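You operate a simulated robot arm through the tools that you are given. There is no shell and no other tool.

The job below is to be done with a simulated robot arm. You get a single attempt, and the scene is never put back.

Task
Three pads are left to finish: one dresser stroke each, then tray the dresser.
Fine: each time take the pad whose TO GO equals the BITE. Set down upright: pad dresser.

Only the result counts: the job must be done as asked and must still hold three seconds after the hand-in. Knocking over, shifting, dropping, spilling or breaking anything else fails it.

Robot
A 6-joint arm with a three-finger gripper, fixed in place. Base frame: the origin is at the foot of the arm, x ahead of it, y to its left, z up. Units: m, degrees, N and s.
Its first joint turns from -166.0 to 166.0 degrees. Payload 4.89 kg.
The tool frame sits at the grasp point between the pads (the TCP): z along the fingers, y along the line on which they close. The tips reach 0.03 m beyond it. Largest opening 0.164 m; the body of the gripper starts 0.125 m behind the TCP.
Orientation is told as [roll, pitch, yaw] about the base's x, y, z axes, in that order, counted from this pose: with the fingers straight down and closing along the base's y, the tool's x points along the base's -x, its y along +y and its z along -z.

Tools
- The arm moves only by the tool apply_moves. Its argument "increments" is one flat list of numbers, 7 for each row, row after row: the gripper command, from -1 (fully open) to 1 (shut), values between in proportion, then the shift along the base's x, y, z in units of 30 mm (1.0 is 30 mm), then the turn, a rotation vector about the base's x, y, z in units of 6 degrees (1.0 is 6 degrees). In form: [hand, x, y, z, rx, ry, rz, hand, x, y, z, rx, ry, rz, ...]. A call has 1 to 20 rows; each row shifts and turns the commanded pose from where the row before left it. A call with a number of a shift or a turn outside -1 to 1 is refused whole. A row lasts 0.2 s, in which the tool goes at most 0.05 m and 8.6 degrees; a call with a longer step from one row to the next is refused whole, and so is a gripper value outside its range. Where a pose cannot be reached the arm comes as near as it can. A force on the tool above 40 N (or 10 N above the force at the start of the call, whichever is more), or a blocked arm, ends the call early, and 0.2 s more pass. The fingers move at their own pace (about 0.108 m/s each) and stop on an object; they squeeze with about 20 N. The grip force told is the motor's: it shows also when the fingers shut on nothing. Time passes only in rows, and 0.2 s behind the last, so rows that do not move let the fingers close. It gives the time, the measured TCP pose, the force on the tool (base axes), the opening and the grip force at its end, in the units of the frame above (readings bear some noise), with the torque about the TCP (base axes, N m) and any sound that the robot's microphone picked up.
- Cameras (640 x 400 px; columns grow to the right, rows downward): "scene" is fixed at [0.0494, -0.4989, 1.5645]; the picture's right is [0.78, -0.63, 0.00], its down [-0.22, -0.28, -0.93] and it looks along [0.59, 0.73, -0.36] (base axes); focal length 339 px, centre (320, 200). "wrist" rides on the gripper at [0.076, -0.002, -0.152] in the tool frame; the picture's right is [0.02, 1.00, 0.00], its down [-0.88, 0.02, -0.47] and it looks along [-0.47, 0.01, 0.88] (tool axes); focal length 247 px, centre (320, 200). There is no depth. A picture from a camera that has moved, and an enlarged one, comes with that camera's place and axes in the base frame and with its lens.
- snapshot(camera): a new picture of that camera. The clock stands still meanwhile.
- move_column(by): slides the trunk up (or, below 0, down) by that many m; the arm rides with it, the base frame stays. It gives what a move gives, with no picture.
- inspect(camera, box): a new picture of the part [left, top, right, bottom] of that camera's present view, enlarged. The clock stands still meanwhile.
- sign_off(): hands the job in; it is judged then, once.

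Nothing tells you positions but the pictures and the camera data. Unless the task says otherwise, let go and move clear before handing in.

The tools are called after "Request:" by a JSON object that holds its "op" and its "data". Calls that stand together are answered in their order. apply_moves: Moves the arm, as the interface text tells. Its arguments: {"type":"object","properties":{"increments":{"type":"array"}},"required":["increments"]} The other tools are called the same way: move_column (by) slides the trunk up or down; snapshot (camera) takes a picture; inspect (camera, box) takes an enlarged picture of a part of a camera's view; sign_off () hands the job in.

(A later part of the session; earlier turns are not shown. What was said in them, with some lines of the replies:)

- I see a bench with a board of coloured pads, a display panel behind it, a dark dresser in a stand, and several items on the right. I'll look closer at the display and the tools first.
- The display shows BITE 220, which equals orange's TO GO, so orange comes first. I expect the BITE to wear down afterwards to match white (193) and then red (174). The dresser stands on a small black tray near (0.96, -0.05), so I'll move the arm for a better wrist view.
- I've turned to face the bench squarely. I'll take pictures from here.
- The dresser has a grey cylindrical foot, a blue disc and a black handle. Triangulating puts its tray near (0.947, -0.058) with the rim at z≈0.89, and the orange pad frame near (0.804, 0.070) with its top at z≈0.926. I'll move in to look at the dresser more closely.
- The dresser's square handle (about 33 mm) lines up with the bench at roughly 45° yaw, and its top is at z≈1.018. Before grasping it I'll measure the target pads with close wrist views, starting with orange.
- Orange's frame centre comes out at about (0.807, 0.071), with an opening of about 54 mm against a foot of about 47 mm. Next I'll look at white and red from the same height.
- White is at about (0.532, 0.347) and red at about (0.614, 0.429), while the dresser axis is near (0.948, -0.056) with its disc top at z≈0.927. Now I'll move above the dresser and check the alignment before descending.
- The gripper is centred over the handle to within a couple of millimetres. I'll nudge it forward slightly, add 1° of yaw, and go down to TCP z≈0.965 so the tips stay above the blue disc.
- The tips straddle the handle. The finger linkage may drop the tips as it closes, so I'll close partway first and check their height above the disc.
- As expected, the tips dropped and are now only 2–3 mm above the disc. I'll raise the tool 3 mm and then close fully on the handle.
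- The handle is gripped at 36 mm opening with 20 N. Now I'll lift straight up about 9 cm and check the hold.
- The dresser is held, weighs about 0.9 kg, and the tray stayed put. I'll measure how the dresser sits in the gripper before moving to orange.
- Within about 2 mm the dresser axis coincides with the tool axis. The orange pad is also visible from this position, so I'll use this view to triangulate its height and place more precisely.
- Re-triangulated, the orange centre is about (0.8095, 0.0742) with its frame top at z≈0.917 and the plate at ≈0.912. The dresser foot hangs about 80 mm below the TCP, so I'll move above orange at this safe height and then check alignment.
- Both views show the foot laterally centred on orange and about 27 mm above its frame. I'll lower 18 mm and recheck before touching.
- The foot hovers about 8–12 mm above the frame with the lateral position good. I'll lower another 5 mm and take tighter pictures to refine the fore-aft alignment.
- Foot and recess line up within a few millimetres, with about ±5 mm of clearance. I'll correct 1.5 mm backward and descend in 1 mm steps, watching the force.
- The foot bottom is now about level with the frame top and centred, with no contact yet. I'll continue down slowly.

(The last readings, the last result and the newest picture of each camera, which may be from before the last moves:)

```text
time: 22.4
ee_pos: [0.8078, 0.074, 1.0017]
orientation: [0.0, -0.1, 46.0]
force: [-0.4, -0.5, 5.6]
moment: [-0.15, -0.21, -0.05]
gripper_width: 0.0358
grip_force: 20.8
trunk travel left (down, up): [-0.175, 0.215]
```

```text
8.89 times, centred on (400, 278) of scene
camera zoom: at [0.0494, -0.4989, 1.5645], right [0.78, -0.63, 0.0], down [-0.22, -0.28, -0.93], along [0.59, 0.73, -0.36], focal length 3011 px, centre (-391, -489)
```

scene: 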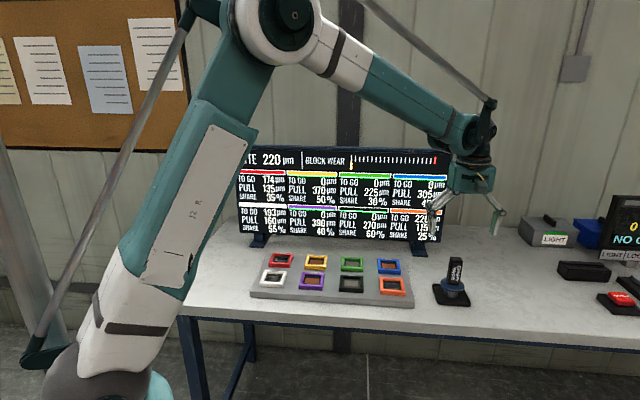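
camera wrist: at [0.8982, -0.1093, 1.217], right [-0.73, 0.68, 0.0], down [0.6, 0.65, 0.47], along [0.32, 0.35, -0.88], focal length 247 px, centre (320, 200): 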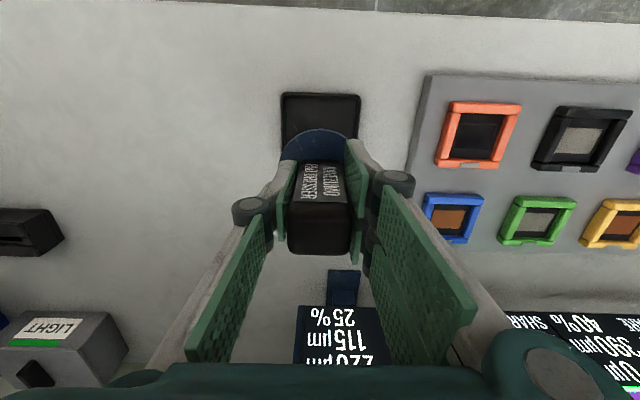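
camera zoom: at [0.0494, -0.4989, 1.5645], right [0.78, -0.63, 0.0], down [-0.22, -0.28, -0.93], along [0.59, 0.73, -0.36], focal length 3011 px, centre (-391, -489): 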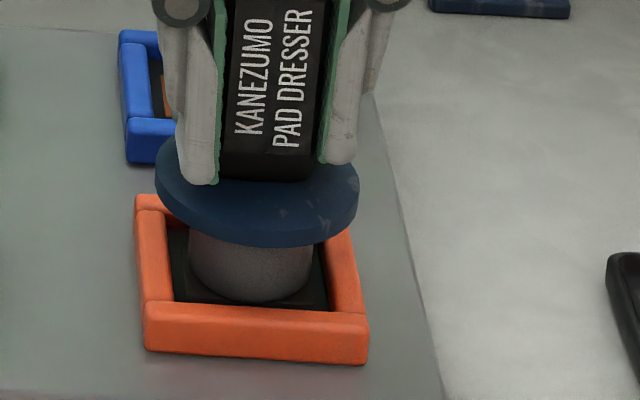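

Contact has been made: the force went from -8.8 to +5.6 N, so about 14 N is on the pad. I'll check the display for a registered stroke.

Request:
{"op": "inspect", "data": {"camera": "scene", "box": [230, 140, 450, 250]}}

Request:
{"op": "snapshot", "data": {"camera": "wrist"}}

```text
2.91 times, centred on (340, 195) of scene
camera zoom: at [0.0494, -0.4989, 1.5645], right [0.78, -0.63, 0.0], down [-0.22, -0.28, -0.93], along [0.59, 0.73, -0.36], focal length 985 px, centre (262, 214)
```

zoom: 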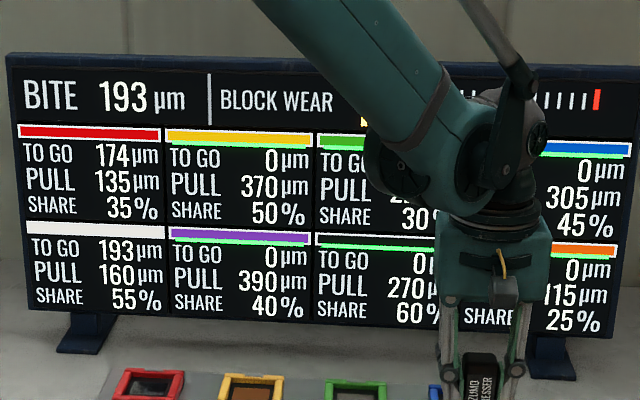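

```text
taken
camera wrist: at [0.7562, 0.0165, 1.1535], right [-0.73, 0.68, 0.0], down [0.6, 0.65, 0.47], along [0.32, 0.35, -0.88], focal length 247 px, centre (320, 200)
```

wrist: 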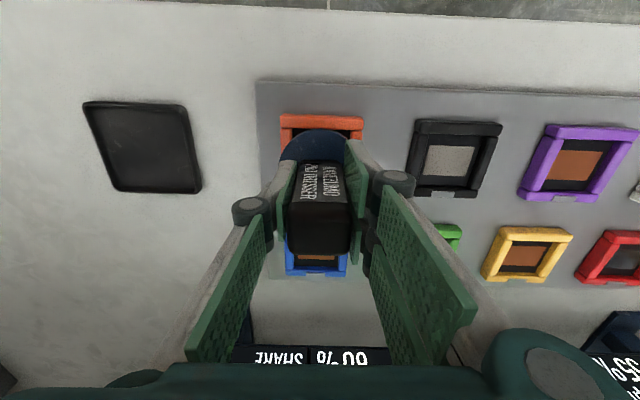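

Orange now reads 0 and BITE is 193, which matches white. I'll lift straight off and carry the dresser over to white.

Request:
{"op": "apply_moves", "data": {"increments": [1, 0, 0, 0.5, 0, 0, 0, 1, 0, 0, 0.6, 0, 0, 0, 1, 0, 0, 0.6, 0, 0, 0, 1, 0, 0, 0.3, 0, 0, 0]}}

Request:
{"op": "inspect", "data": {"camera": "scene", "box": [340, 215, 450, 315]}}

Request:
{"op": "inspect", "data": {"camera": "scene", "box": [230, 140, 450, 250]}}

```text
time: 23.4
ee_pos: [0.8095, 0.0709, 1.0606]
orientation: [0.0, 0.0, 46.0]
force: [-0.2, -0.9, -7.5]
moment: [-0.01, 0.03, -0.03]
gripper_width: 0.0362
grip_force: 19.1
trunk travel left (down, up): [-0.175, 0.215]
```

```text
4.00 times, centred on (395, 265) of scene
camera zoom: at [0.0494, -0.4989, 1.5645], right [0.78, -0.63, 0.0], down [-0.22, -0.28, -0.93], along [0.59, 0.73, -0.36], focal length 1355 px, centre (20, -60)
```

zoom: 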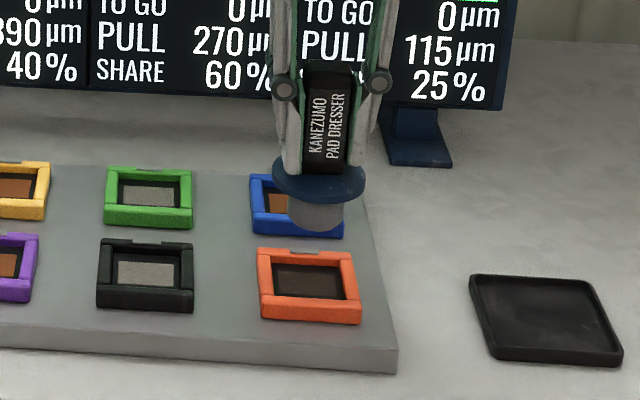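

```text
2.91 times, centred on (340, 195) of scene
camera zoom: at [0.0494, -0.4989, 1.5645], right [0.78, -0.63, 0.0], down [-0.22, -0.28, -0.93], along [0.59, 0.73, -0.36], focal length 985 px, centre (262, 214)
```

zoom: 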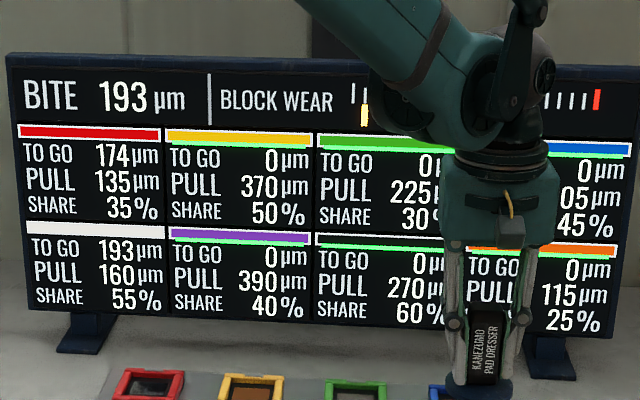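

Clean lift-off with exactly one stroke registered. Next, the dresser goes across to white at this safe height.

Request:
{"op": "apply_moves", "data": {"increments": [1, -0.9217, 0.9157, 0, 0, 0, 0, 1, -0.9217, 0.9157, 0, 0, 0, 0, 1, -0.9217, 0.9157, 0, 0, 0, 0, 1, -0.9217, 0.9157, 0, 0, 0, 0, 1, -0.9217, 0.9157, 0, 0, 0, 0, 1, -0.9217, 0.9157, 0, 0, 0, 0, 1, -0.9217, 0.9157, 0, 0, 0, 0, 1, -0.9217, 0.9157, 0, 0, 0, 0, 1, -0.9217, 0.9157, 0, 0, 0, 0, 1, -0.9217, 0.9157, 0, 0, 0, 0, 1, 0, 0, 0, 0, 0, 0]}}

Request:
{"op": "snapshot", "data": {"camera": "scene"}}

Request:
{"op": "inspect", "data": {"camera": "wrist", "box": [240, 90, 400, 270]}}

```text
time: 25.8
ee_pos: [0.5298, 0.3466, 1.059]
orientation: [0.1, 0.0, 45.9]
force: [-0.6, 0.3, -7.8]
moment: [-0.03, 0.02, -0.01]
gripper_width: 0.0358
grip_force: 20.5
trunk travel left (down, up): [-0.175, 0.215]
```

```text
taken
```

scene: 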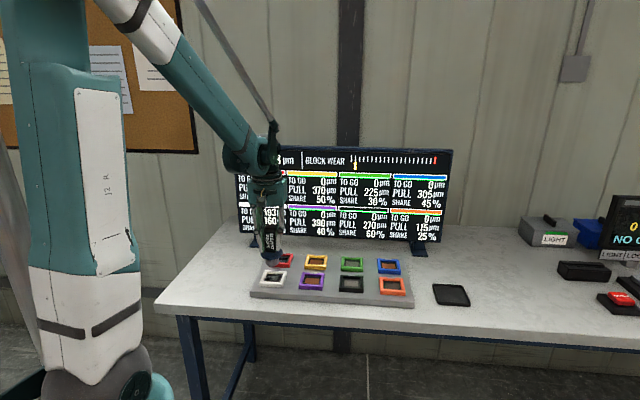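

```text
2.22 times, centred on (320, 180) of wrist
camera zoom: at [0.4781, 0.2914, 1.2115], right [-0.73, 0.68, 0.0], down [0.6, 0.65, 0.47], along [0.32, 0.35, -0.88], focal length 549 px, centre (320, 244)
```

zoom: 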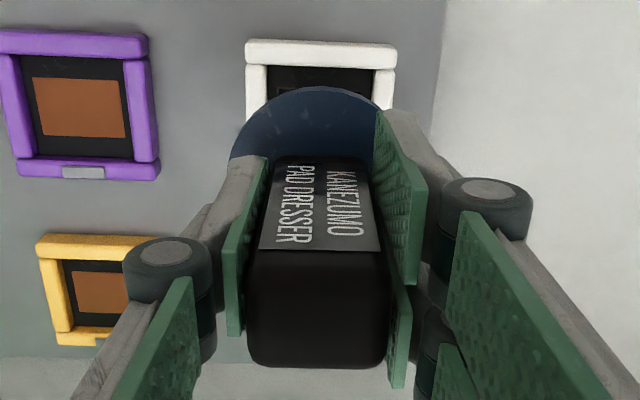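

The gripper is over white and measures about 2 mm short in x. I'll apply a small correction, lower to about 10 mm above the frame, and check.

Request:
{"op": "apply_moves", "data": {"increments": [1, 0.05, 0, -0.5, 0, 0, 0, 1, 0, 0, -0.5, 0, 0, 0, 1, 0, 0, -0.5, 0, 0, 0, 1, 0, 0, 0, 0, 0, 0]}}

Request:
{"op": "inspect", "data": {"camera": "scene", "box": [250, 250, 300, 295]}}

Request:
{"op": "inspect", "data": {"camera": "wrist", "box": [270, 80, 370, 150]}}

```text
time: 26.8
ee_pos: [0.5326, 0.3459, 1.0156]
orientation: [-0.1, 0.0, 46.0]
force: [0.8, 0.5, -8.6]
moment: [-0.05, 0.04, -0.02]
gripper_width: 0.0361
grip_force: 19.3
trunk travel left (down, up): [-0.175, 0.215]
```

```text
8.89 times, centred on (275, 272) of scene
camera zoom: at [0.0494, -0.4989, 1.5645], right [0.78, -0.63, 0.0], down [-0.22, -0.28, -0.93], along [0.59, 0.73, -0.36], focal length 3011 px, centre (720, -444)
```

zoom: 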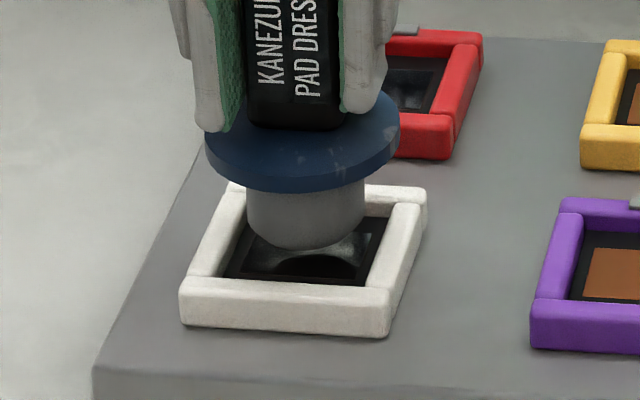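

```text
5.71 times, centred on (320, 115) of wrist
camera zoom: at [0.4804, 0.291, 1.1672], right [-0.73, 0.68, 0.0], down [0.6, 0.65, 0.47], along [0.32, 0.35, -0.88], focal length 1411 px, centre (320, 686)
```

zoom: 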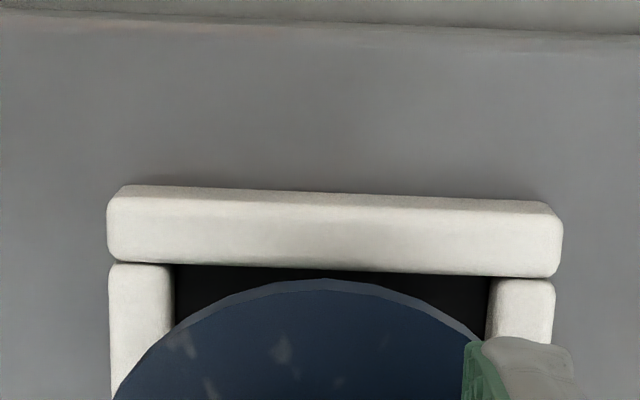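

Both views show the foot centred over white, within about 1–2 mm. I'll descend most of the gap, then make contact in 1 mm steps.

Request:
{"op": "apply_moves", "data": {"increments": [1, 0, 0, -0.1, 0, 0, 0, 1, 0, 0, -0.1, 0, 0, 0, 1, 0, 0, -0.1, 0, 0, 0, 1, 0, 0, 0, 0, 0, 0]}}

Request:
{"op": "inspect", "data": {"camera": "scene", "box": [250, 250, 300, 295]}}

```text
time: 27.8
ee_pos: [0.5334, 0.3471, 1.006]
orientation: [0.0, 0.2, 46.0]
force: [0.4, -0.3, -9.0]
moment: [-0.02, 0.05, 0.0]
gripper_width: 0.036
grip_force: 19.5
trunk travel left (down, up): [-0.175, 0.215]
```

```text
8.89 times, centred on (275, 272) of scene
camera zoom: at [0.0494, -0.4989, 1.5645], right [0.78, -0.63, 0.0], down [-0.22, -0.28, -0.93], along [0.59, 0.73, -0.36], focal length 3011 px, centre (720, -444)
```

zoom: 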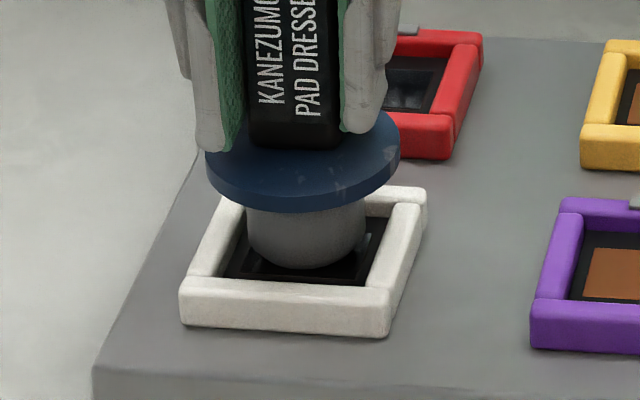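

Request:
{"op": "apply_moves", "data": {"increments": [1, 0, 0, -0.035, 0, 0, 0, 1, 0, 0, -0.035, 0, 0, 0, 1, 0, 0, -0.035, 0, 0, 0, 1, 0, 0, 0, 0, 0, 0]}}

```text
time: 28.8
ee_pos: [0.5331, 0.3474, 1.0034]
orientation: [0.1, 0.0, 46.0]
force: [0.2, 0.1, -8.8]
moment: [-0.01, 0.0, 0.0]
gripper_width: 0.0358
grip_force: 20.2
trunk travel left (down, up): [-0.175, 0.215]
```

No contact yet at z≈1.003. I'll go down two more 1 mm steps, as on orange.

Request:
{"op": "apply_moves", "data": {"increments": [1, 0, 0, -0.035, 0, 0, 0, 1, 0, 0, -0.035, 0, 0, 0, 1, 0, 0, 0, 0, 0, 0]}}

Request:
{"op": "inspect", "data": {"camera": "scene", "box": [230, 140, 450, 250]}}

Request:
{"op": "inspect", "data": {"camera": "scene", "box": [250, 250, 300, 295]}}

```text
time: 29.6
ee_pos: [0.5326, 0.3482, 1.0006]
orientation: [-0.1, -0.1, 46.0]
force: [0.8, 6.8, 22.3]
moment: [0.49, -0.37, 0.01]
gripper_width: 0.0363
grip_force: 19.6
trunk travel left (down, up): [-0.175, 0.215]
```

```text
2.91 times, centred on (340, 195) of scene
camera zoom: at [0.0494, -0.4989, 1.5645], right [0.78, -0.63, 0.0], down [-0.22, -0.28, -0.93], along [0.59, 0.73, -0.36], focal length 985 px, centre (262, 214)
```

zoom: 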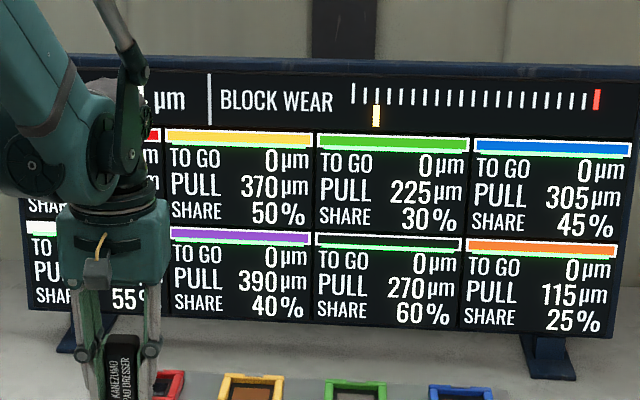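

```text
8.89 times, centred on (275, 272) of scene
camera zoom: at [0.0494, -0.4989, 1.5645], right [0.78, -0.63, 0.0], down [-0.22, -0.28, -0.93], along [0.59, 0.73, -0.36], focal length 3011 px, centre (720, -444)
```

zoom: 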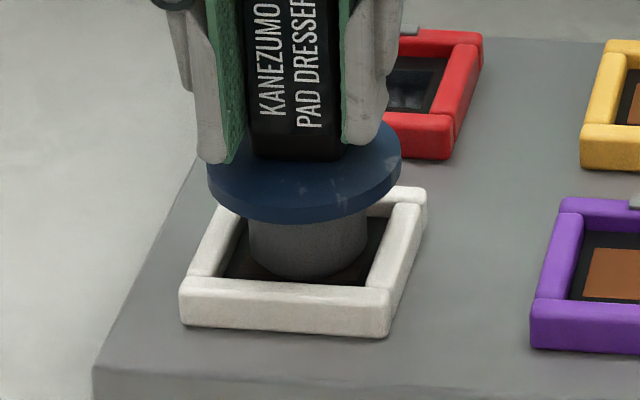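

Contact force is up, and the block-wear marker moved with white's bar showing green. I'll lift straight off and read the display.

Request:
{"op": "apply_moves", "data": {"increments": [1, 0, 0, 0.5, 0, 0, 0, 1, 0, 0, 0.6, 0, 0, 0, 1, 0, 0, 0.6, 0, 0, 0, 1, 0, 0, 0.3, 0, 0, 0]}}

Request:
{"op": "snapshot", "data": {"camera": "scene"}}

Request:
{"op": "inspect", "data": {"camera": "scene", "box": [230, 140, 450, 250]}}

Request:
{"op": "inspect", "data": {"camera": "wrist", "box": [240, 90, 400, 270]}}

```text
time: 30.6
ee_pos: [0.5325, 0.347, 1.0599]
orientation: [0.0, 0.0, 45.9]
force: [-0.1, -0.7, -8.1]
moment: [-0.01, -0.02, 0.01]
gripper_width: 0.0361
grip_force: 19.4
trunk travel left (down, up): [-0.175, 0.215]
```

```text
taken
```

scene: 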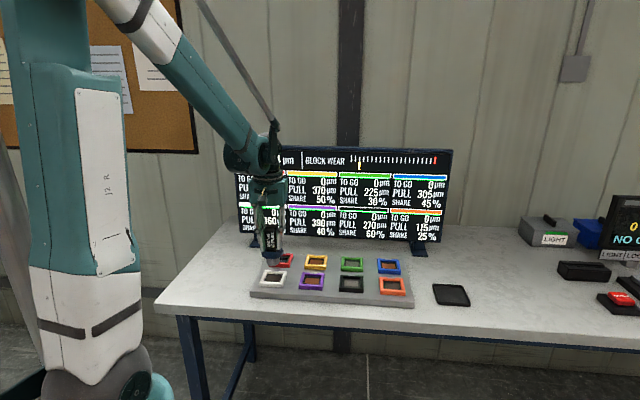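

```text
2.91 times, centred on (340, 195) of scene
camera zoom: at [0.0494, -0.4989, 1.5645], right [0.78, -0.63, 0.0], down [-0.22, -0.28, -0.93], along [0.59, 0.73, -0.36], focal length 985 px, centre (262, 214)
```

zoom: 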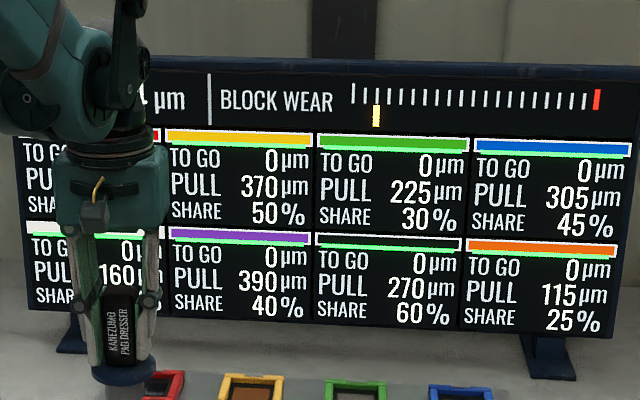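

```text
2.22 times, centred on (320, 180) of wrist
camera zoom: at [0.4812, 0.2914, 1.213], right [-0.73, 0.68, 0.0], down [0.6, 0.65, 0.47], along [0.32, 0.35, -0.88], focal length 549 px, centre (320, 244)
```

zoom: 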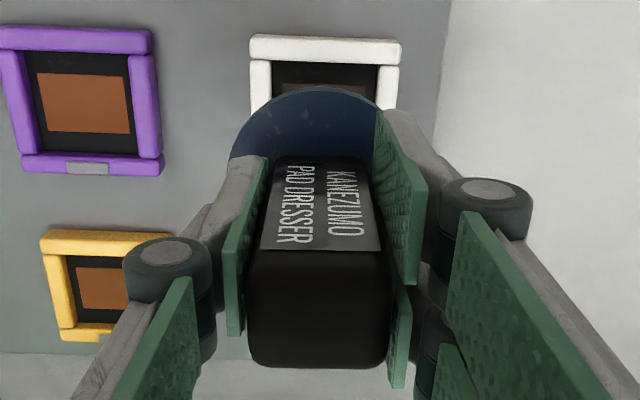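

White now reads 0 after its one stroke. I'll move diagonally back toward red and confirm that BITE reads 174 on the way.

Request:
{"op": "apply_moves", "data": {"increments": [1, 0.7075, 0.7075, 0, 0, 0, 0, 1, 0.7075, 0.7075, 0, 0, 0, 0, 1, 0.7075, 0.7075, 0, 0, 0, 0, 1, 0.7075, 0.7075, 0, 0, 0, 0, 1, 0, 0, 0, 0, 0, 0]}}

Request:
{"op": "snapshot", "data": {"camera": "scene"}}

Request:
{"op": "inspect", "data": {"camera": "scene", "box": [230, 140, 340, 250]}}

Request:
{"op": "snapshot", "data": {"camera": "wrist"}}

Request:
{"op": "inspect", "data": {"camera": "wrist", "box": [240, 90, 400, 270]}}

```text
time: 31.8
ee_pos: [0.6185, 0.4321, 1.06]
orientation: [0.0, -0.1, 46.0]
force: [0.6, 0.3, -9.0]
moment: [-0.03, 0.05, -0.03]
gripper_width: 0.0357
grip_force: 19.6
trunk travel left (down, up): [-0.175, 0.215]
```

```text
taken
```

scene: 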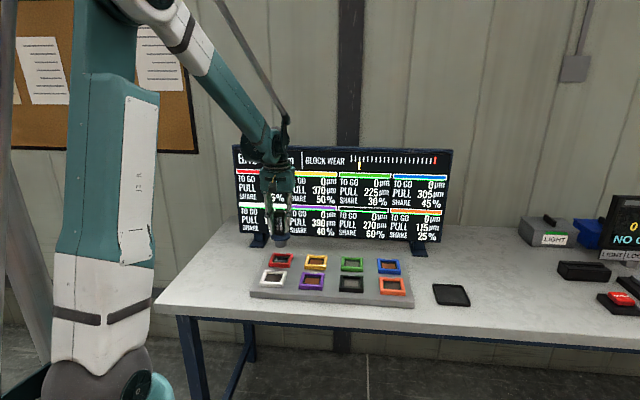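

```text
3.64 times, centred on (285, 195) of scene
camera zoom: at [0.0494, -0.4989, 1.5645], right [0.78, -0.63, 0.0], down [-0.22, -0.28, -0.93], along [0.59, 0.73, -0.36], focal length 1232 px, centre (447, 218)
```

zoom: 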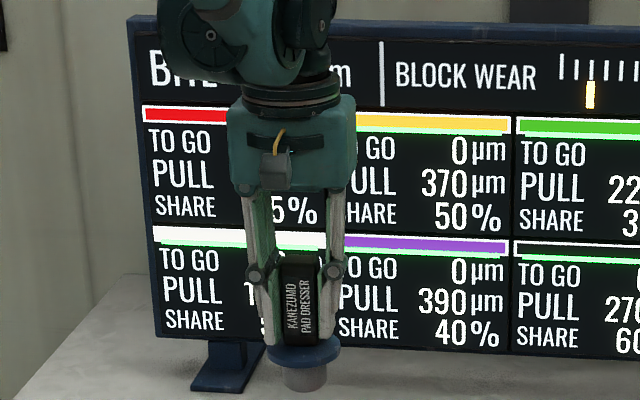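

```text
taken
camera wrist: at [0.5666, 0.3768, 1.2125], right [-0.73, 0.68, 0.0], down [0.6, 0.65, 0.47], along [0.32, 0.35, -0.88], focal length 247 px, centre (320, 200)
```

wrist: 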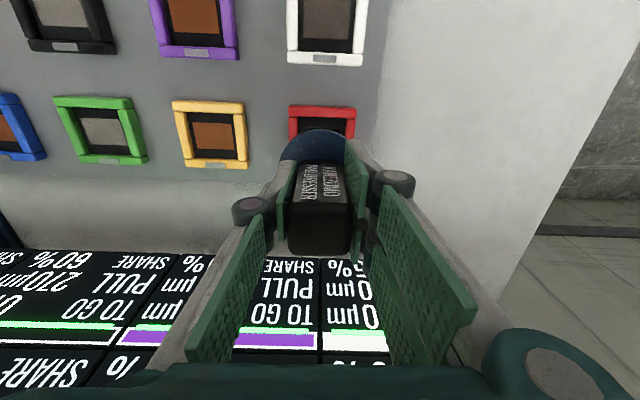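

```text
2.22 times, centred on (320, 180) of wrist
camera zoom: at [0.5666, 0.3768, 1.2125], right [-0.73, 0.68, 0.0], down [0.6, 0.65, 0.47], along [0.32, 0.35, -0.88], focal length 549 px, centre (320, 244)
```

zoom: 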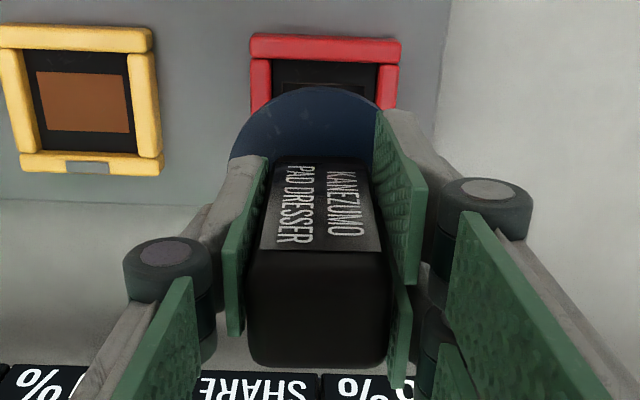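

Red lines up in the wrist view exactly as white did. I'll lower to about 10 mm above its frame and verify.

Request:
{"op": "apply_moves", "data": {"increments": [1, 0, 0, -0.5, 0, 0, 0, 1, 0, 0, -0.5, 0, 0, 0, 1, 0, 0, -0.5, 0, 0, 0, 1, 0, 0, 0, 0, 0, 0]}}

Request:
{"op": "inspect", "data": {"camera": "scene", "box": [255, 232, 305, 277]}}

Request:
{"op": "inspect", "data": {"camera": "wrist", "box": [270, 80, 370, 150]}}

```text
time: 32.8
ee_pos: [0.6172, 0.4329, 1.0158]
orientation: [0.0, 0.0, 46.0]
force: [0.5, 0.0, -8.7]
moment: [-0.04, 0.02, 0.04]
gripper_width: 0.0361
grip_force: 20.0
trunk travel left (down, up): [-0.175, 0.215]
```

```text
8.89 times, centred on (280, 254) of scene
camera zoom: at [0.0494, -0.4989, 1.5645], right [0.78, -0.63, 0.0], down [-0.22, -0.28, -0.93], along [0.59, 0.73, -0.36], focal length 3011 px, centre (676, -284)
```

zoom: 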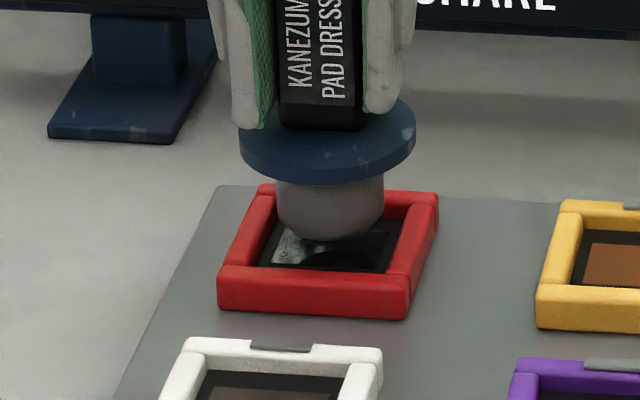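

```text
5.71 times, centred on (320, 115) of wrist
camera zoom: at [0.5656, 0.3766, 1.1674], right [-0.73, 0.68, 0.0], down [0.6, 0.65, 0.47], along [0.32, 0.35, -0.88], focal length 1411 px, centre (320, 686)
```

zoom: 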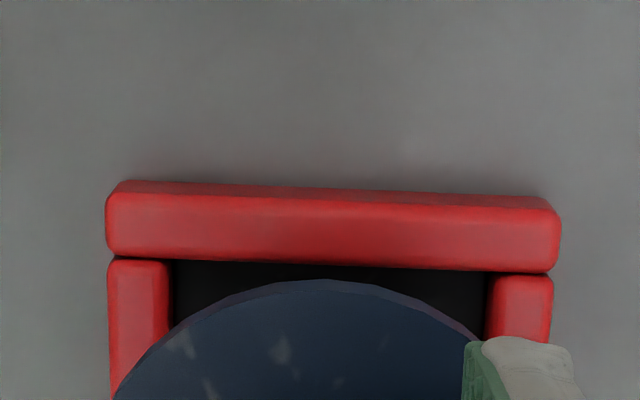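

Alignment matches white to within 1 mm. I'll back off 1 mm and continue down toward contact.

Request:
{"op": "apply_moves", "data": {"increments": [1, -0.025, -0.025, -0.1, 0, 0, 0, 1, 0, 0, -0.1, 0, 0, 0, 1, 0, 0, -0.1, 0, 0, 0, 1, 0, 0, -0.04, 0, 0, 0, 1, 0, 0, -0.04, 0, 0, 0, 1, 0, 0, 0, 0, 0, 0]}}

Request:
{"op": "inspect", "data": {"camera": "scene", "box": [255, 232, 305, 277]}}

```text
time: 34.2
ee_pos: [0.6174, 0.4314, 1.0039]
orientation: [0.0, 0.0, 46.0]
force: [-0.4, 0.0, -8.2]
moment: [-0.05, 0.0, -0.04]
gripper_width: 0.0357
grip_force: 19.5
trunk travel left (down, up): [-0.175, 0.215]
```

```text
8.89 times, centred on (280, 254) of scene
camera zoom: at [0.0494, -0.4989, 1.5645], right [0.78, -0.63, 0.0], down [-0.22, -0.28, -0.93], along [0.59, 0.73, -0.36], focal length 3011 px, centre (676, -284)
```

zoom: 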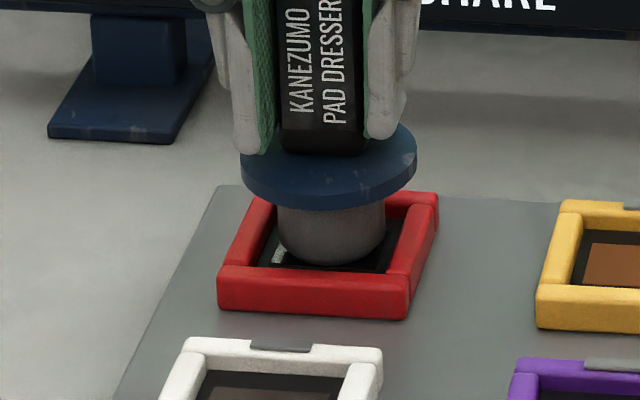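

Request:
{"op": "apply_moves", "data": {"increments": [1, 0, 0, -0.035, 0, 0, 0, 1, 0, 0, -0.025, 0, 0, 0, 1, 0, 0, 0, 0, 0, 0]}}

```text
time: 35.0
ee_pos: [0.6167, 0.4305, 1.0012]
orientation: [0.0, 0.0, 46.1]
force: [-0.2, 0.0, -7.9]
moment: [-0.02, 0.02, 0.03]
gripper_width: 0.036
grip_force: 20.0
trunk travel left (down, up): [-0.175, 0.215]
```

Request:
{"op": "apply_moves", "data": {"increments": [1, 0, 0, -0.03, 0, 0, 0, 1, 0, 0, -0.02, 0, 0, 0, 1, 0, 0, 0, 0, 0, 0]}}

Request:
{"op": "inspect", "data": {"camera": "scene", "box": [230, 140, 450, 250]}}

```text
time: 35.8
ee_pos: [0.6178, 0.4304, 1.0016]
orientation: [-0.1, 0.1, 46.0]
force: [3.3, 0.8, -0.8]
moment: [-0.03, -0.4, 0.02]
gripper_width: 0.0359
grip_force: 20.2
trunk travel left (down, up): [-0.175, 0.215]
```

```text
2.91 times, centred on (340, 195) of scene
camera zoom: at [0.0494, -0.4989, 1.5645], right [0.78, -0.63, 0.0], down [-0.22, -0.28, -0.93], along [0.59, 0.73, -0.36], focal length 985 px, centre (262, 214)
```

zoom: 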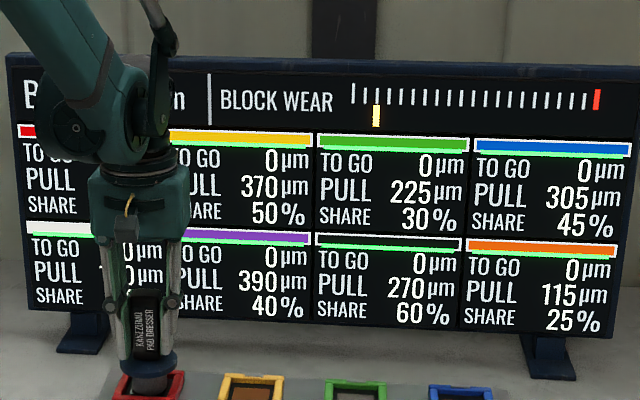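

There is light contact (about 7 N), but the wear marker has not moved. I'll press a further ~1 mm without lifting.

Request:
{"op": "apply_moves", "data": {"increments": [1, 0, 0, -0.02, 0, 0, 0, 1, 0, 0, 0, 0, 0, 0]}}

Request:
{"op": "inspect", "data": {"camera": "scene", "box": [230, 140, 450, 250]}}

```text
time: 36.4
ee_pos: [0.6173, 0.4322, 1.0001]
orientation: [0.0, 0.0, 46.1]
force: [4.9, 1.6, 17.1]
moment: [0.15, -0.58, -0.05]
gripper_width: 0.0359
grip_force: 20.7
trunk travel left (down, up): [-0.175, 0.215]
```

```text
2.91 times, centred on (340, 195) of scene
camera zoom: at [0.0494, -0.4989, 1.5645], right [0.78, -0.63, 0.0], down [-0.22, -0.28, -0.93], along [0.59, 0.73, -0.36], focal length 985 px, centre (262, 214)
```

zoom: 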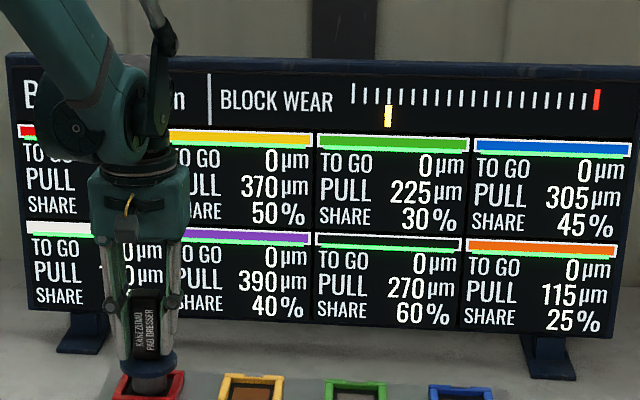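

The wear marker advanced and red's bar turned green. I'll lift straight off and confirm all pads read 0.

Request:
{"op": "apply_moves", "data": {"increments": [1, 0, 0, 0.5, 0, 0, 0, 1, 0, 0, 0.6, 0, 0, 0, 1, 0, 0, 0.6, 0, 0, 0, 1, 0, 0, 0.5, 0, 0, 0, 1, 0, 0, 0, 0, 0, 0]}}

Request:
{"op": "snapshot", "data": {"camera": "scene"}}

Request:
{"op": "snapshot", "data": {"camera": "wrist"}}

```text
time: 37.6
ee_pos: [0.6156, 0.4308, 1.0659]
orientation: [0.0, -0.1, 46.0]
force: [0.0, 0.5, -8.8]
moment: [-0.01, 0.0, 0.03]
gripper_width: 0.0358
grip_force: 19.6
trunk travel left (down, up): [-0.175, 0.215]
```

```text
taken
```

scene: 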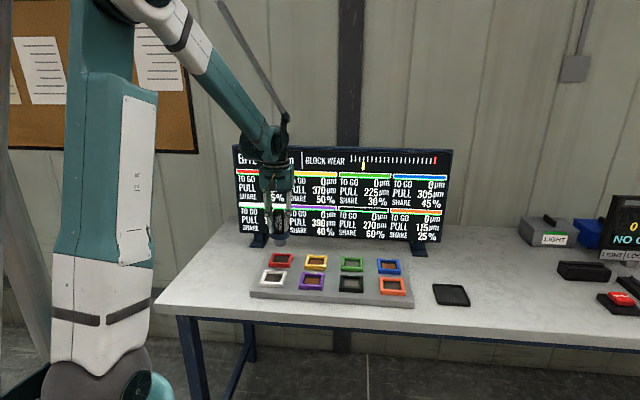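

```text
taken
camera wrist: at [0.5643, 0.3762, 1.2183], right [-0.73, 0.68, 0.0], down [0.6, 0.65, 0.47], along [0.32, 0.35, -0.88], focal length 247 px, centre (320, 200)
```

wrist: 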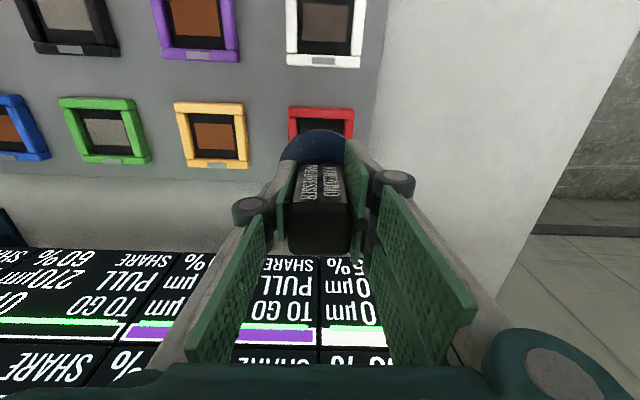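

All four visible TO GO values are 0, and each stroke registered once. Next I'll carry the dresser back to its tray at the same height and read the display on arrival.

Request:
{"op": "apply_moves", "data": {"increments": [1, 0.6147, -0.9005, 0, 0, 0, 0, 1, 0.6147, -0.9005, 0, 0, 0, 0, 1, 0.6147, -0.9005, 0, 0, 0, 0, 1, 0.6147, -0.9005, 0, 0, 0, 0, 1, 0.6147, -0.9005, 0, 0, 0, 0, 1, 0.6147, -0.9005, 0, 0, 0, 0, 1, 0.6147, -0.9005, 0, 0, 0, 0, 1, 0.6147, -0.9005, 0, 0, 0, 0, 1, 0.6147, -0.9005, 0, 0, 0, 0, 1, 0.6147, -0.9005, 0, 0, 0, 0, 1, 0.6147, -0.9005, 0, 0, 0, 0, 1, 0.6147, -0.9005, 0, 0, 0, 0, 1, 0.6147, -0.9005, 0, 0, 0, 0, 1, 0.6147, -0.9005, 0, 0, 0, 0, 1, 0.6147, -0.9005, 0, 0, 0, 0, 1, 0.6147, -0.9005, 0, 0, 0, 0, 1, 0.6147, -0.9005, 0, 0, 0, 0, 1, 0.6147, -0.9005, 0, 0, 0, 0, 1, 0, 0, 0, 0, 0, 0]}}

Request:
{"op": "inspect", "data": {"camera": "scene", "box": [400, 220, 510, 310]}}

Request:
{"op": "inspect", "data": {"camera": "scene", "box": [230, 140, 450, 250]}}

Request:
{"op": "snapshot", "data": {"camera": "wrist"}}

```text
time: 41.6
ee_pos: [0.9483, -0.0559, 1.0654]
orientation: [0.0, -0.1, 46.0]
force: [0.7, -0.4, -8.9]
moment: [0.06, 0.08, 0.02]
gripper_width: 0.0359
grip_force: 20.4
trunk travel left (down, up): [-0.175, 0.215]
```

```text
4.44 times, centred on (455, 265) of scene
camera zoom: at [0.0494, -0.4989, 1.5645], right [0.78, -0.63, 0.0], down [-0.22, -0.28, -0.93], along [0.59, 0.73, -0.36], focal length 1506 px, centre (-280, -89)
```

zoom: 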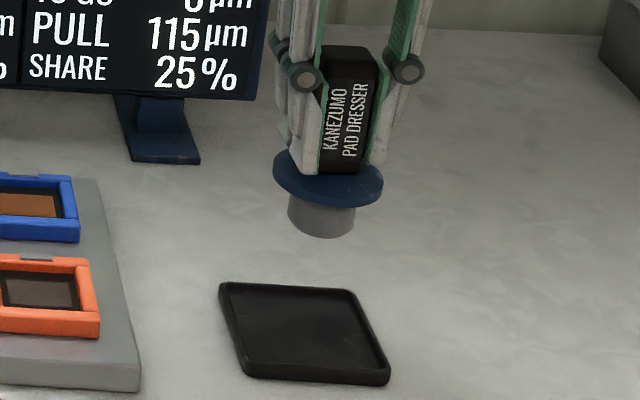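

```text
2.91 times, centred on (340, 195) of scene
camera zoom: at [0.0494, -0.4989, 1.5645], right [0.78, -0.63, 0.0], down [-0.22, -0.28, -0.93], along [0.59, 0.73, -0.36], focal length 985 px, centre (262, 214)
```

zoom: 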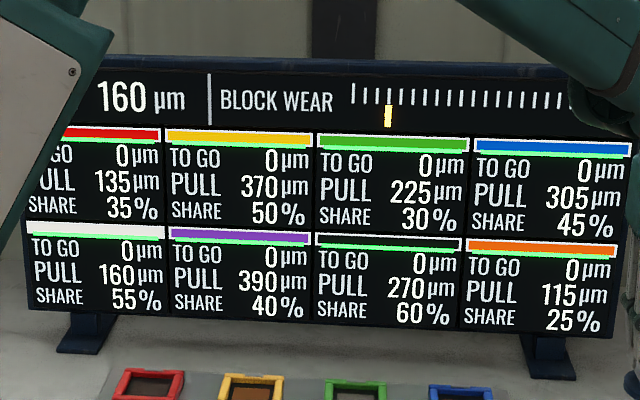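

```text
taken
camera wrist: at [0.8969, -0.1117, 1.2186], right [-0.73, 0.68, 0.0], down [0.6, 0.65, 0.47], along [0.32, 0.35, -0.88], focal length 247 px, centre (320, 200)
```

wrist: 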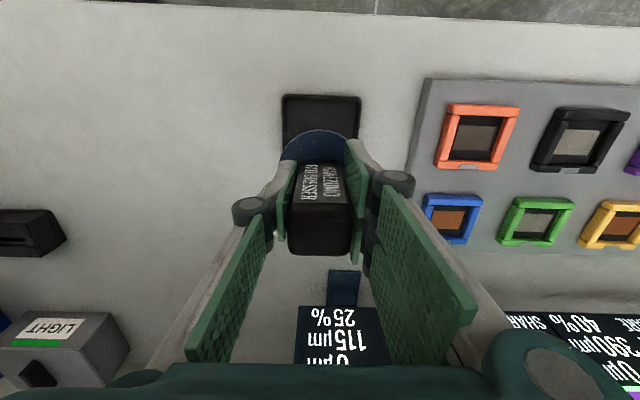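

Every pad reads 0 and BITE is 160, as predicted for all three strokes in order. The tray is where it was, so I'll lower toward the original set-down height and finish with small steps.

Request:
{"op": "apply_moves", "data": {"increments": [1, 0, 0, -0.55, 0, 0, 0, 1, 0, 0, -0.55, 0, 0, 0, 1, 0, 0, -0.55, 0, 0, 0, 1, 0, 0, -0.55, 0, 0, 0, 1, 0, 0, -0.45, 0, 0, 0, 1, 0, 0, -0.15, 0, 0, 0, 1, 0, 0, 0, 0, 0, 0]}}

Request:
{"op": "inspect", "data": {"camera": "scene", "box": [410, 245, 500, 310]}}

```text
time: 43.2
ee_pos: [0.9477, -0.0564, 0.9821]
orientation: [0.0, -0.1, 46.0]
force: [0.5, 0.2, -8.5]
moment: [-0.02, 0.06, 0.0]
gripper_width: 0.0358
grip_force: 19.4
trunk travel left (down, up): [-0.175, 0.215]
```

```text
6.15 times, centred on (455, 278) of scene
camera zoom: at [0.0494, -0.4989, 1.5645], right [0.78, -0.63, 0.0], down [-0.22, -0.28, -0.93], along [0.59, 0.73, -0.36], focal length 2085 px, centre (-511, -277)
```

zoom: 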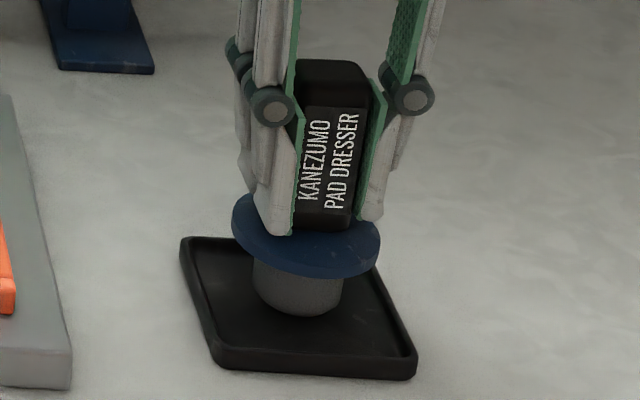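

Request:
{"op": "apply_moves", "data": {"increments": [1, 0, 0, -0.08, 0, 0, 0, 1, 0, 0, -0.08, 0, 0, 0, 1, 0, 0, -0.05, 0, 0, 0, 1, 0, 0, 0, 0, 0, 0]}}

```text
time: 44.2
ee_pos: [0.9489, -0.0552, 0.975]
orientation: [-0.1, 0.0, 46.1]
force: [0.1, 0.0, -8.0]
moment: [-0.05, 0.03, 0.01]
gripper_width: 0.0358
grip_force: 19.8
trunk travel left (down, up): [-0.175, 0.215]
```

Still hanging free at z≈0.975. A few more small steps should bring it to the tray floor.

Request:
{"op": "apply_moves", "data": {"increments": [1, 0, 0, -0.03, 0, 0, 0, 1, 0, 0, -0.03, 0, 0, 0, 1, 0, 0, -0.03, 0, 0, 0, 1, 0, 0, 0, 0, 0, 0]}}

```text
time: 45.2
ee_pos: [0.9469, -0.0552, 0.9744]
orientation: [0.0, 0.0, 45.9]
force: [4.4, -2.8, 12.0]
moment: [-0.26, -0.56, -0.05]
gripper_width: 0.0359
grip_force: 19.7
trunk travel left (down, up): [-0.175, 0.215]
```

The dresser is resting on the tray. I'll relieve the downward push slightly, then open the fingers.

Request:
{"op": "apply_moves", "data": {"increments": [1, 0, 0, 0.02, 0, 0, 0, 1, 0, 0, 0, 0, 0, 0]}}

Request:
{"op": "inspect", "data": {"camera": "scene", "box": [410, 245, 500, 310]}}

```text
time: 45.8
ee_pos: [0.948, -0.0544, 0.9734]
orientation: [0.0, 0.0, 46.0]
force: [7.4, -4.2, 9.2]
moment: [-0.1, -0.58, -0.1]
gripper_width: 0.0358
grip_force: 19.6
trunk travel left (down, up): [-0.175, 0.215]
```

```text
6.15 times, centred on (455, 278) of scene
camera zoom: at [0.0494, -0.4989, 1.5645], right [0.78, -0.63, 0.0], down [-0.22, -0.28, -0.93], along [0.59, 0.73, -0.36], focal length 2085 px, centre (-511, -277)
```

zoom: 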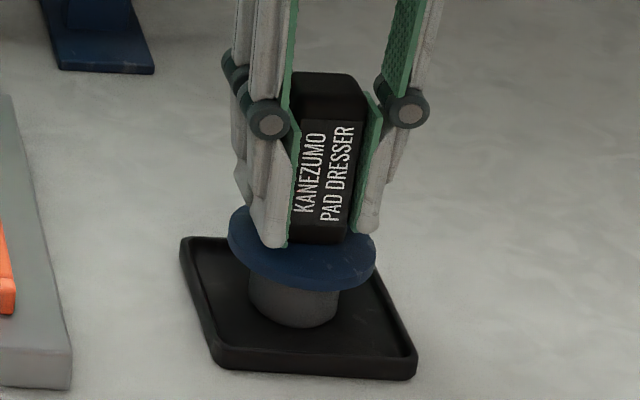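

Request:
{"op": "apply_moves", "data": {"increments": [1, 0, 0, 0.02, 0, 0, 0, 1, 0, 0, 0, 0, 0, 0]}}

```text
time: 46.4
ee_pos: [0.9486, -0.0556, 0.9748]
orientation: [0.0, -0.1, 46.0]
force: [-1.5, 1.4, -3.6]
moment: [0.31, 0.03, 0.05]
gripper_width: 0.0362
grip_force: 19.4
trunk travel left (down, up): [-0.175, 0.215]
```

The dresser stands on the tray with only light residual force. Now I'll open the fingers gradually.

Request:
{"op": "apply_moves", "data": {"increments": [0.5, 0, 0, 0, 0, 0, 0, 0.2, 0, 0, 0, 0, 0, 0, -0.2, 0, 0, 0, 0, 0, 0, -0.6, 0, 0, 0, 0, 0, 0, -1, 0, 0, 0, 0, 0, 0, -1, 0, 0, 0, 0, 0, 0, -1, 0, 0, 0, 0, 0, 0]}}

Request:
{"op": "inspect", "data": {"camera": "scene", "box": [410, 220, 500, 310]}}

Request:
{"op": "snapshot", "data": {"camera": "wrist"}}

```text
time: 48.0
ee_pos: [0.9483, -0.0551, 0.9751]
orientation: [0.0, -0.1, 46.1]
force: [0.0, 0.0, 0.7]
moment: [0.01, -0.02, -0.02]
gripper_width: 0.1638
grip_force: 0.1
trunk travel left (down, up): [-0.175, 0.215]
```

```text
4.44 times, centred on (455, 265) of scene
camera zoom: at [0.0494, -0.4989, 1.5645], right [0.78, -0.63, 0.0], down [-0.22, -0.28, -0.93], along [0.59, 0.73, -0.36], focal length 1506 px, centre (-280, -89)
```

zoom: 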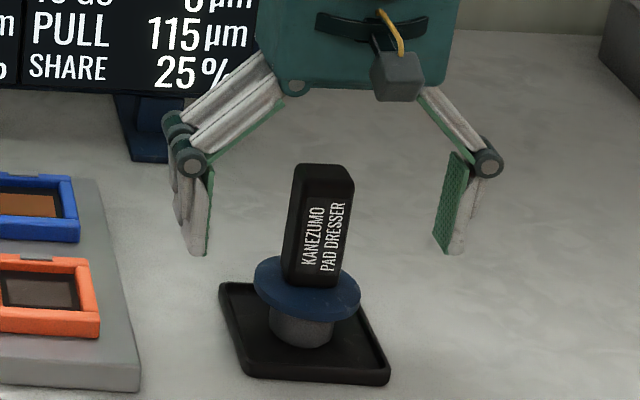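

```text
taken
camera wrist: at [0.8961, -0.1106, 1.1272], right [-0.73, 0.68, 0.0], down [0.6, 0.65, 0.47], along [0.32, 0.35, -0.88], focal length 247 px, centre (320, 200)
```

wrist: 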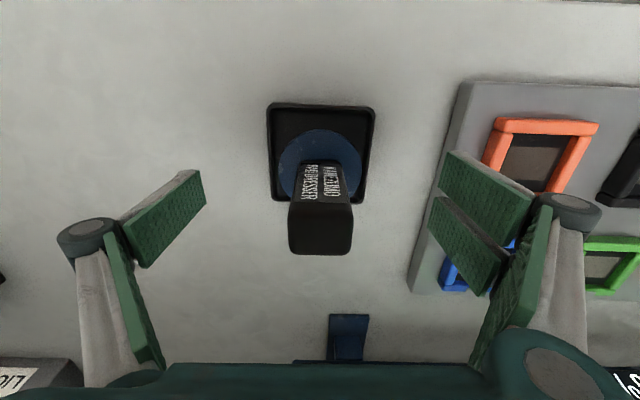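

The dresser stands upright in its tray and the fingers are fully open. I'll rise straight up and back away clear.

Request:
{"op": "apply_moves", "data": {"increments": [-1, 0, 0, 0.4, 0, 0, 0, -1, 0, 0, 0.8, 0, 0, 0, -1, 0, 0, 0.9, 0, 0, 0, -1, 0, 0, 0.9, 0, 0, 0, -1, 0, 0, 0.9, 0, 0, 0, -1, 0, 0, 0.9, 0, 0, 0, -1, -0.6, -0.3, 0.3, 0, 0, 0, -1, -0.6, -0.3, 0.3, 0, 0, 0, -1, -0.6, -0.3, 0.3, 0, 0, 0, -1, -0.6, -0.3, 0.3, 0, 0, 0, -1, -0.6, -0.3, 0.3, 0, 0, 0, -1, 0, 0, 0, 0, 0, 0]}}

Request:
{"op": "snapshot", "data": {"camera": "scene"}}

Request:
{"op": "inspect", "data": {"camera": "scene", "box": [240, 240, 480, 320]}}

Request:
{"op": "inspect", "data": {"camera": "scene", "box": [230, 140, 450, 250]}}

```text
time: 50.6
ee_pos: [0.8575, -0.0995, 1.164]
orientation: [0.0, 0.0, 45.9]
force: [0.3, 0.4, 0.6]
moment: [0.0, -0.06, -0.03]
gripper_width: 0.164
grip_force: 0.0
trunk travel left (down, up): [-0.175, 0.215]
```

```text
taken
```

scene: 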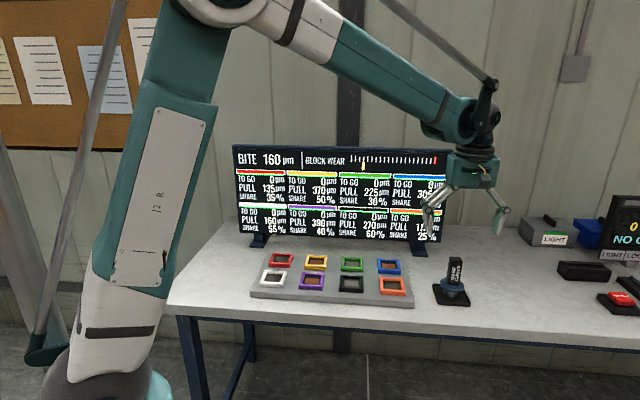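

```text
2.67 times, centred on (360, 280) of scene
camera zoom: at [0.0494, -0.4989, 1.5645], right [0.78, -0.63, 0.0], down [-0.22, -0.28, -0.93], along [0.59, 0.73, -0.36], focal length 903 px, centre (213, -13)
```

zoom: 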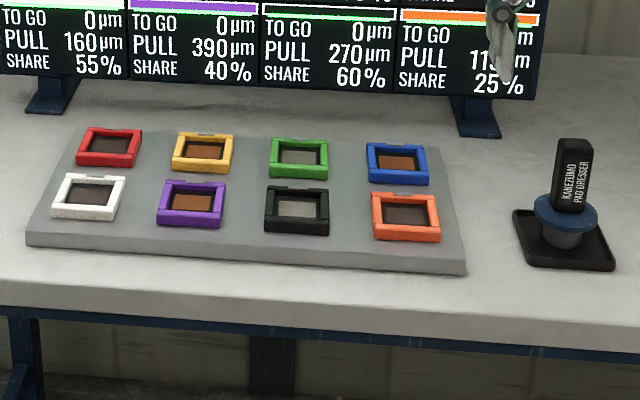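

```text
2.91 times, centred on (340, 195) of scene
camera zoom: at [0.0494, -0.4989, 1.5645], right [0.78, -0.63, 0.0], down [-0.22, -0.28, -0.93], along [0.59, 0.73, -0.36], focal length 985 px, centre (262, 214)
```

zoom: 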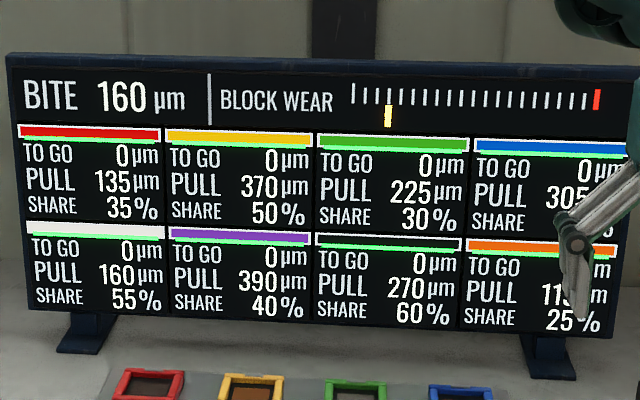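

All the pads read 0 (orange and blue, now behind the gripper, did in the earlier view), the dresser is upright in its tray, nothing else has moved, and the arm is clear. I'm handing in.

Request:
{"op": "sign_off", "data": {}}

```text
The job is handed in.
```

The three remaining pads are finished and the dresser is back in its tray, upright. I've handed the job in but haven't seen the verdict.

| Stroke | Pad | BITE before | TO GO before | TO GO after |
|---|---|---|---|---|
| 1 | Orange | 220 µm | 220 µm | 0 µm |
| 2 | White | 193 µm | 193 µm | 0 µm |
| 3 | Red | 174 µm (worked out) | 174 µm | 0 µm |

- **Red's BITE:** I couldn't read it before the last stroke because the arm was in front of that part of the display. I worked out 174 from PULL and SHARE. The final reading of 160 fits that, and red was the only pad left.
- **Strokes:** each pad got one, and the block-wear marker moved on after each.
- **Everything else:** nothing else looked moved in the last pictures. The gripper is open and clear of the bench.
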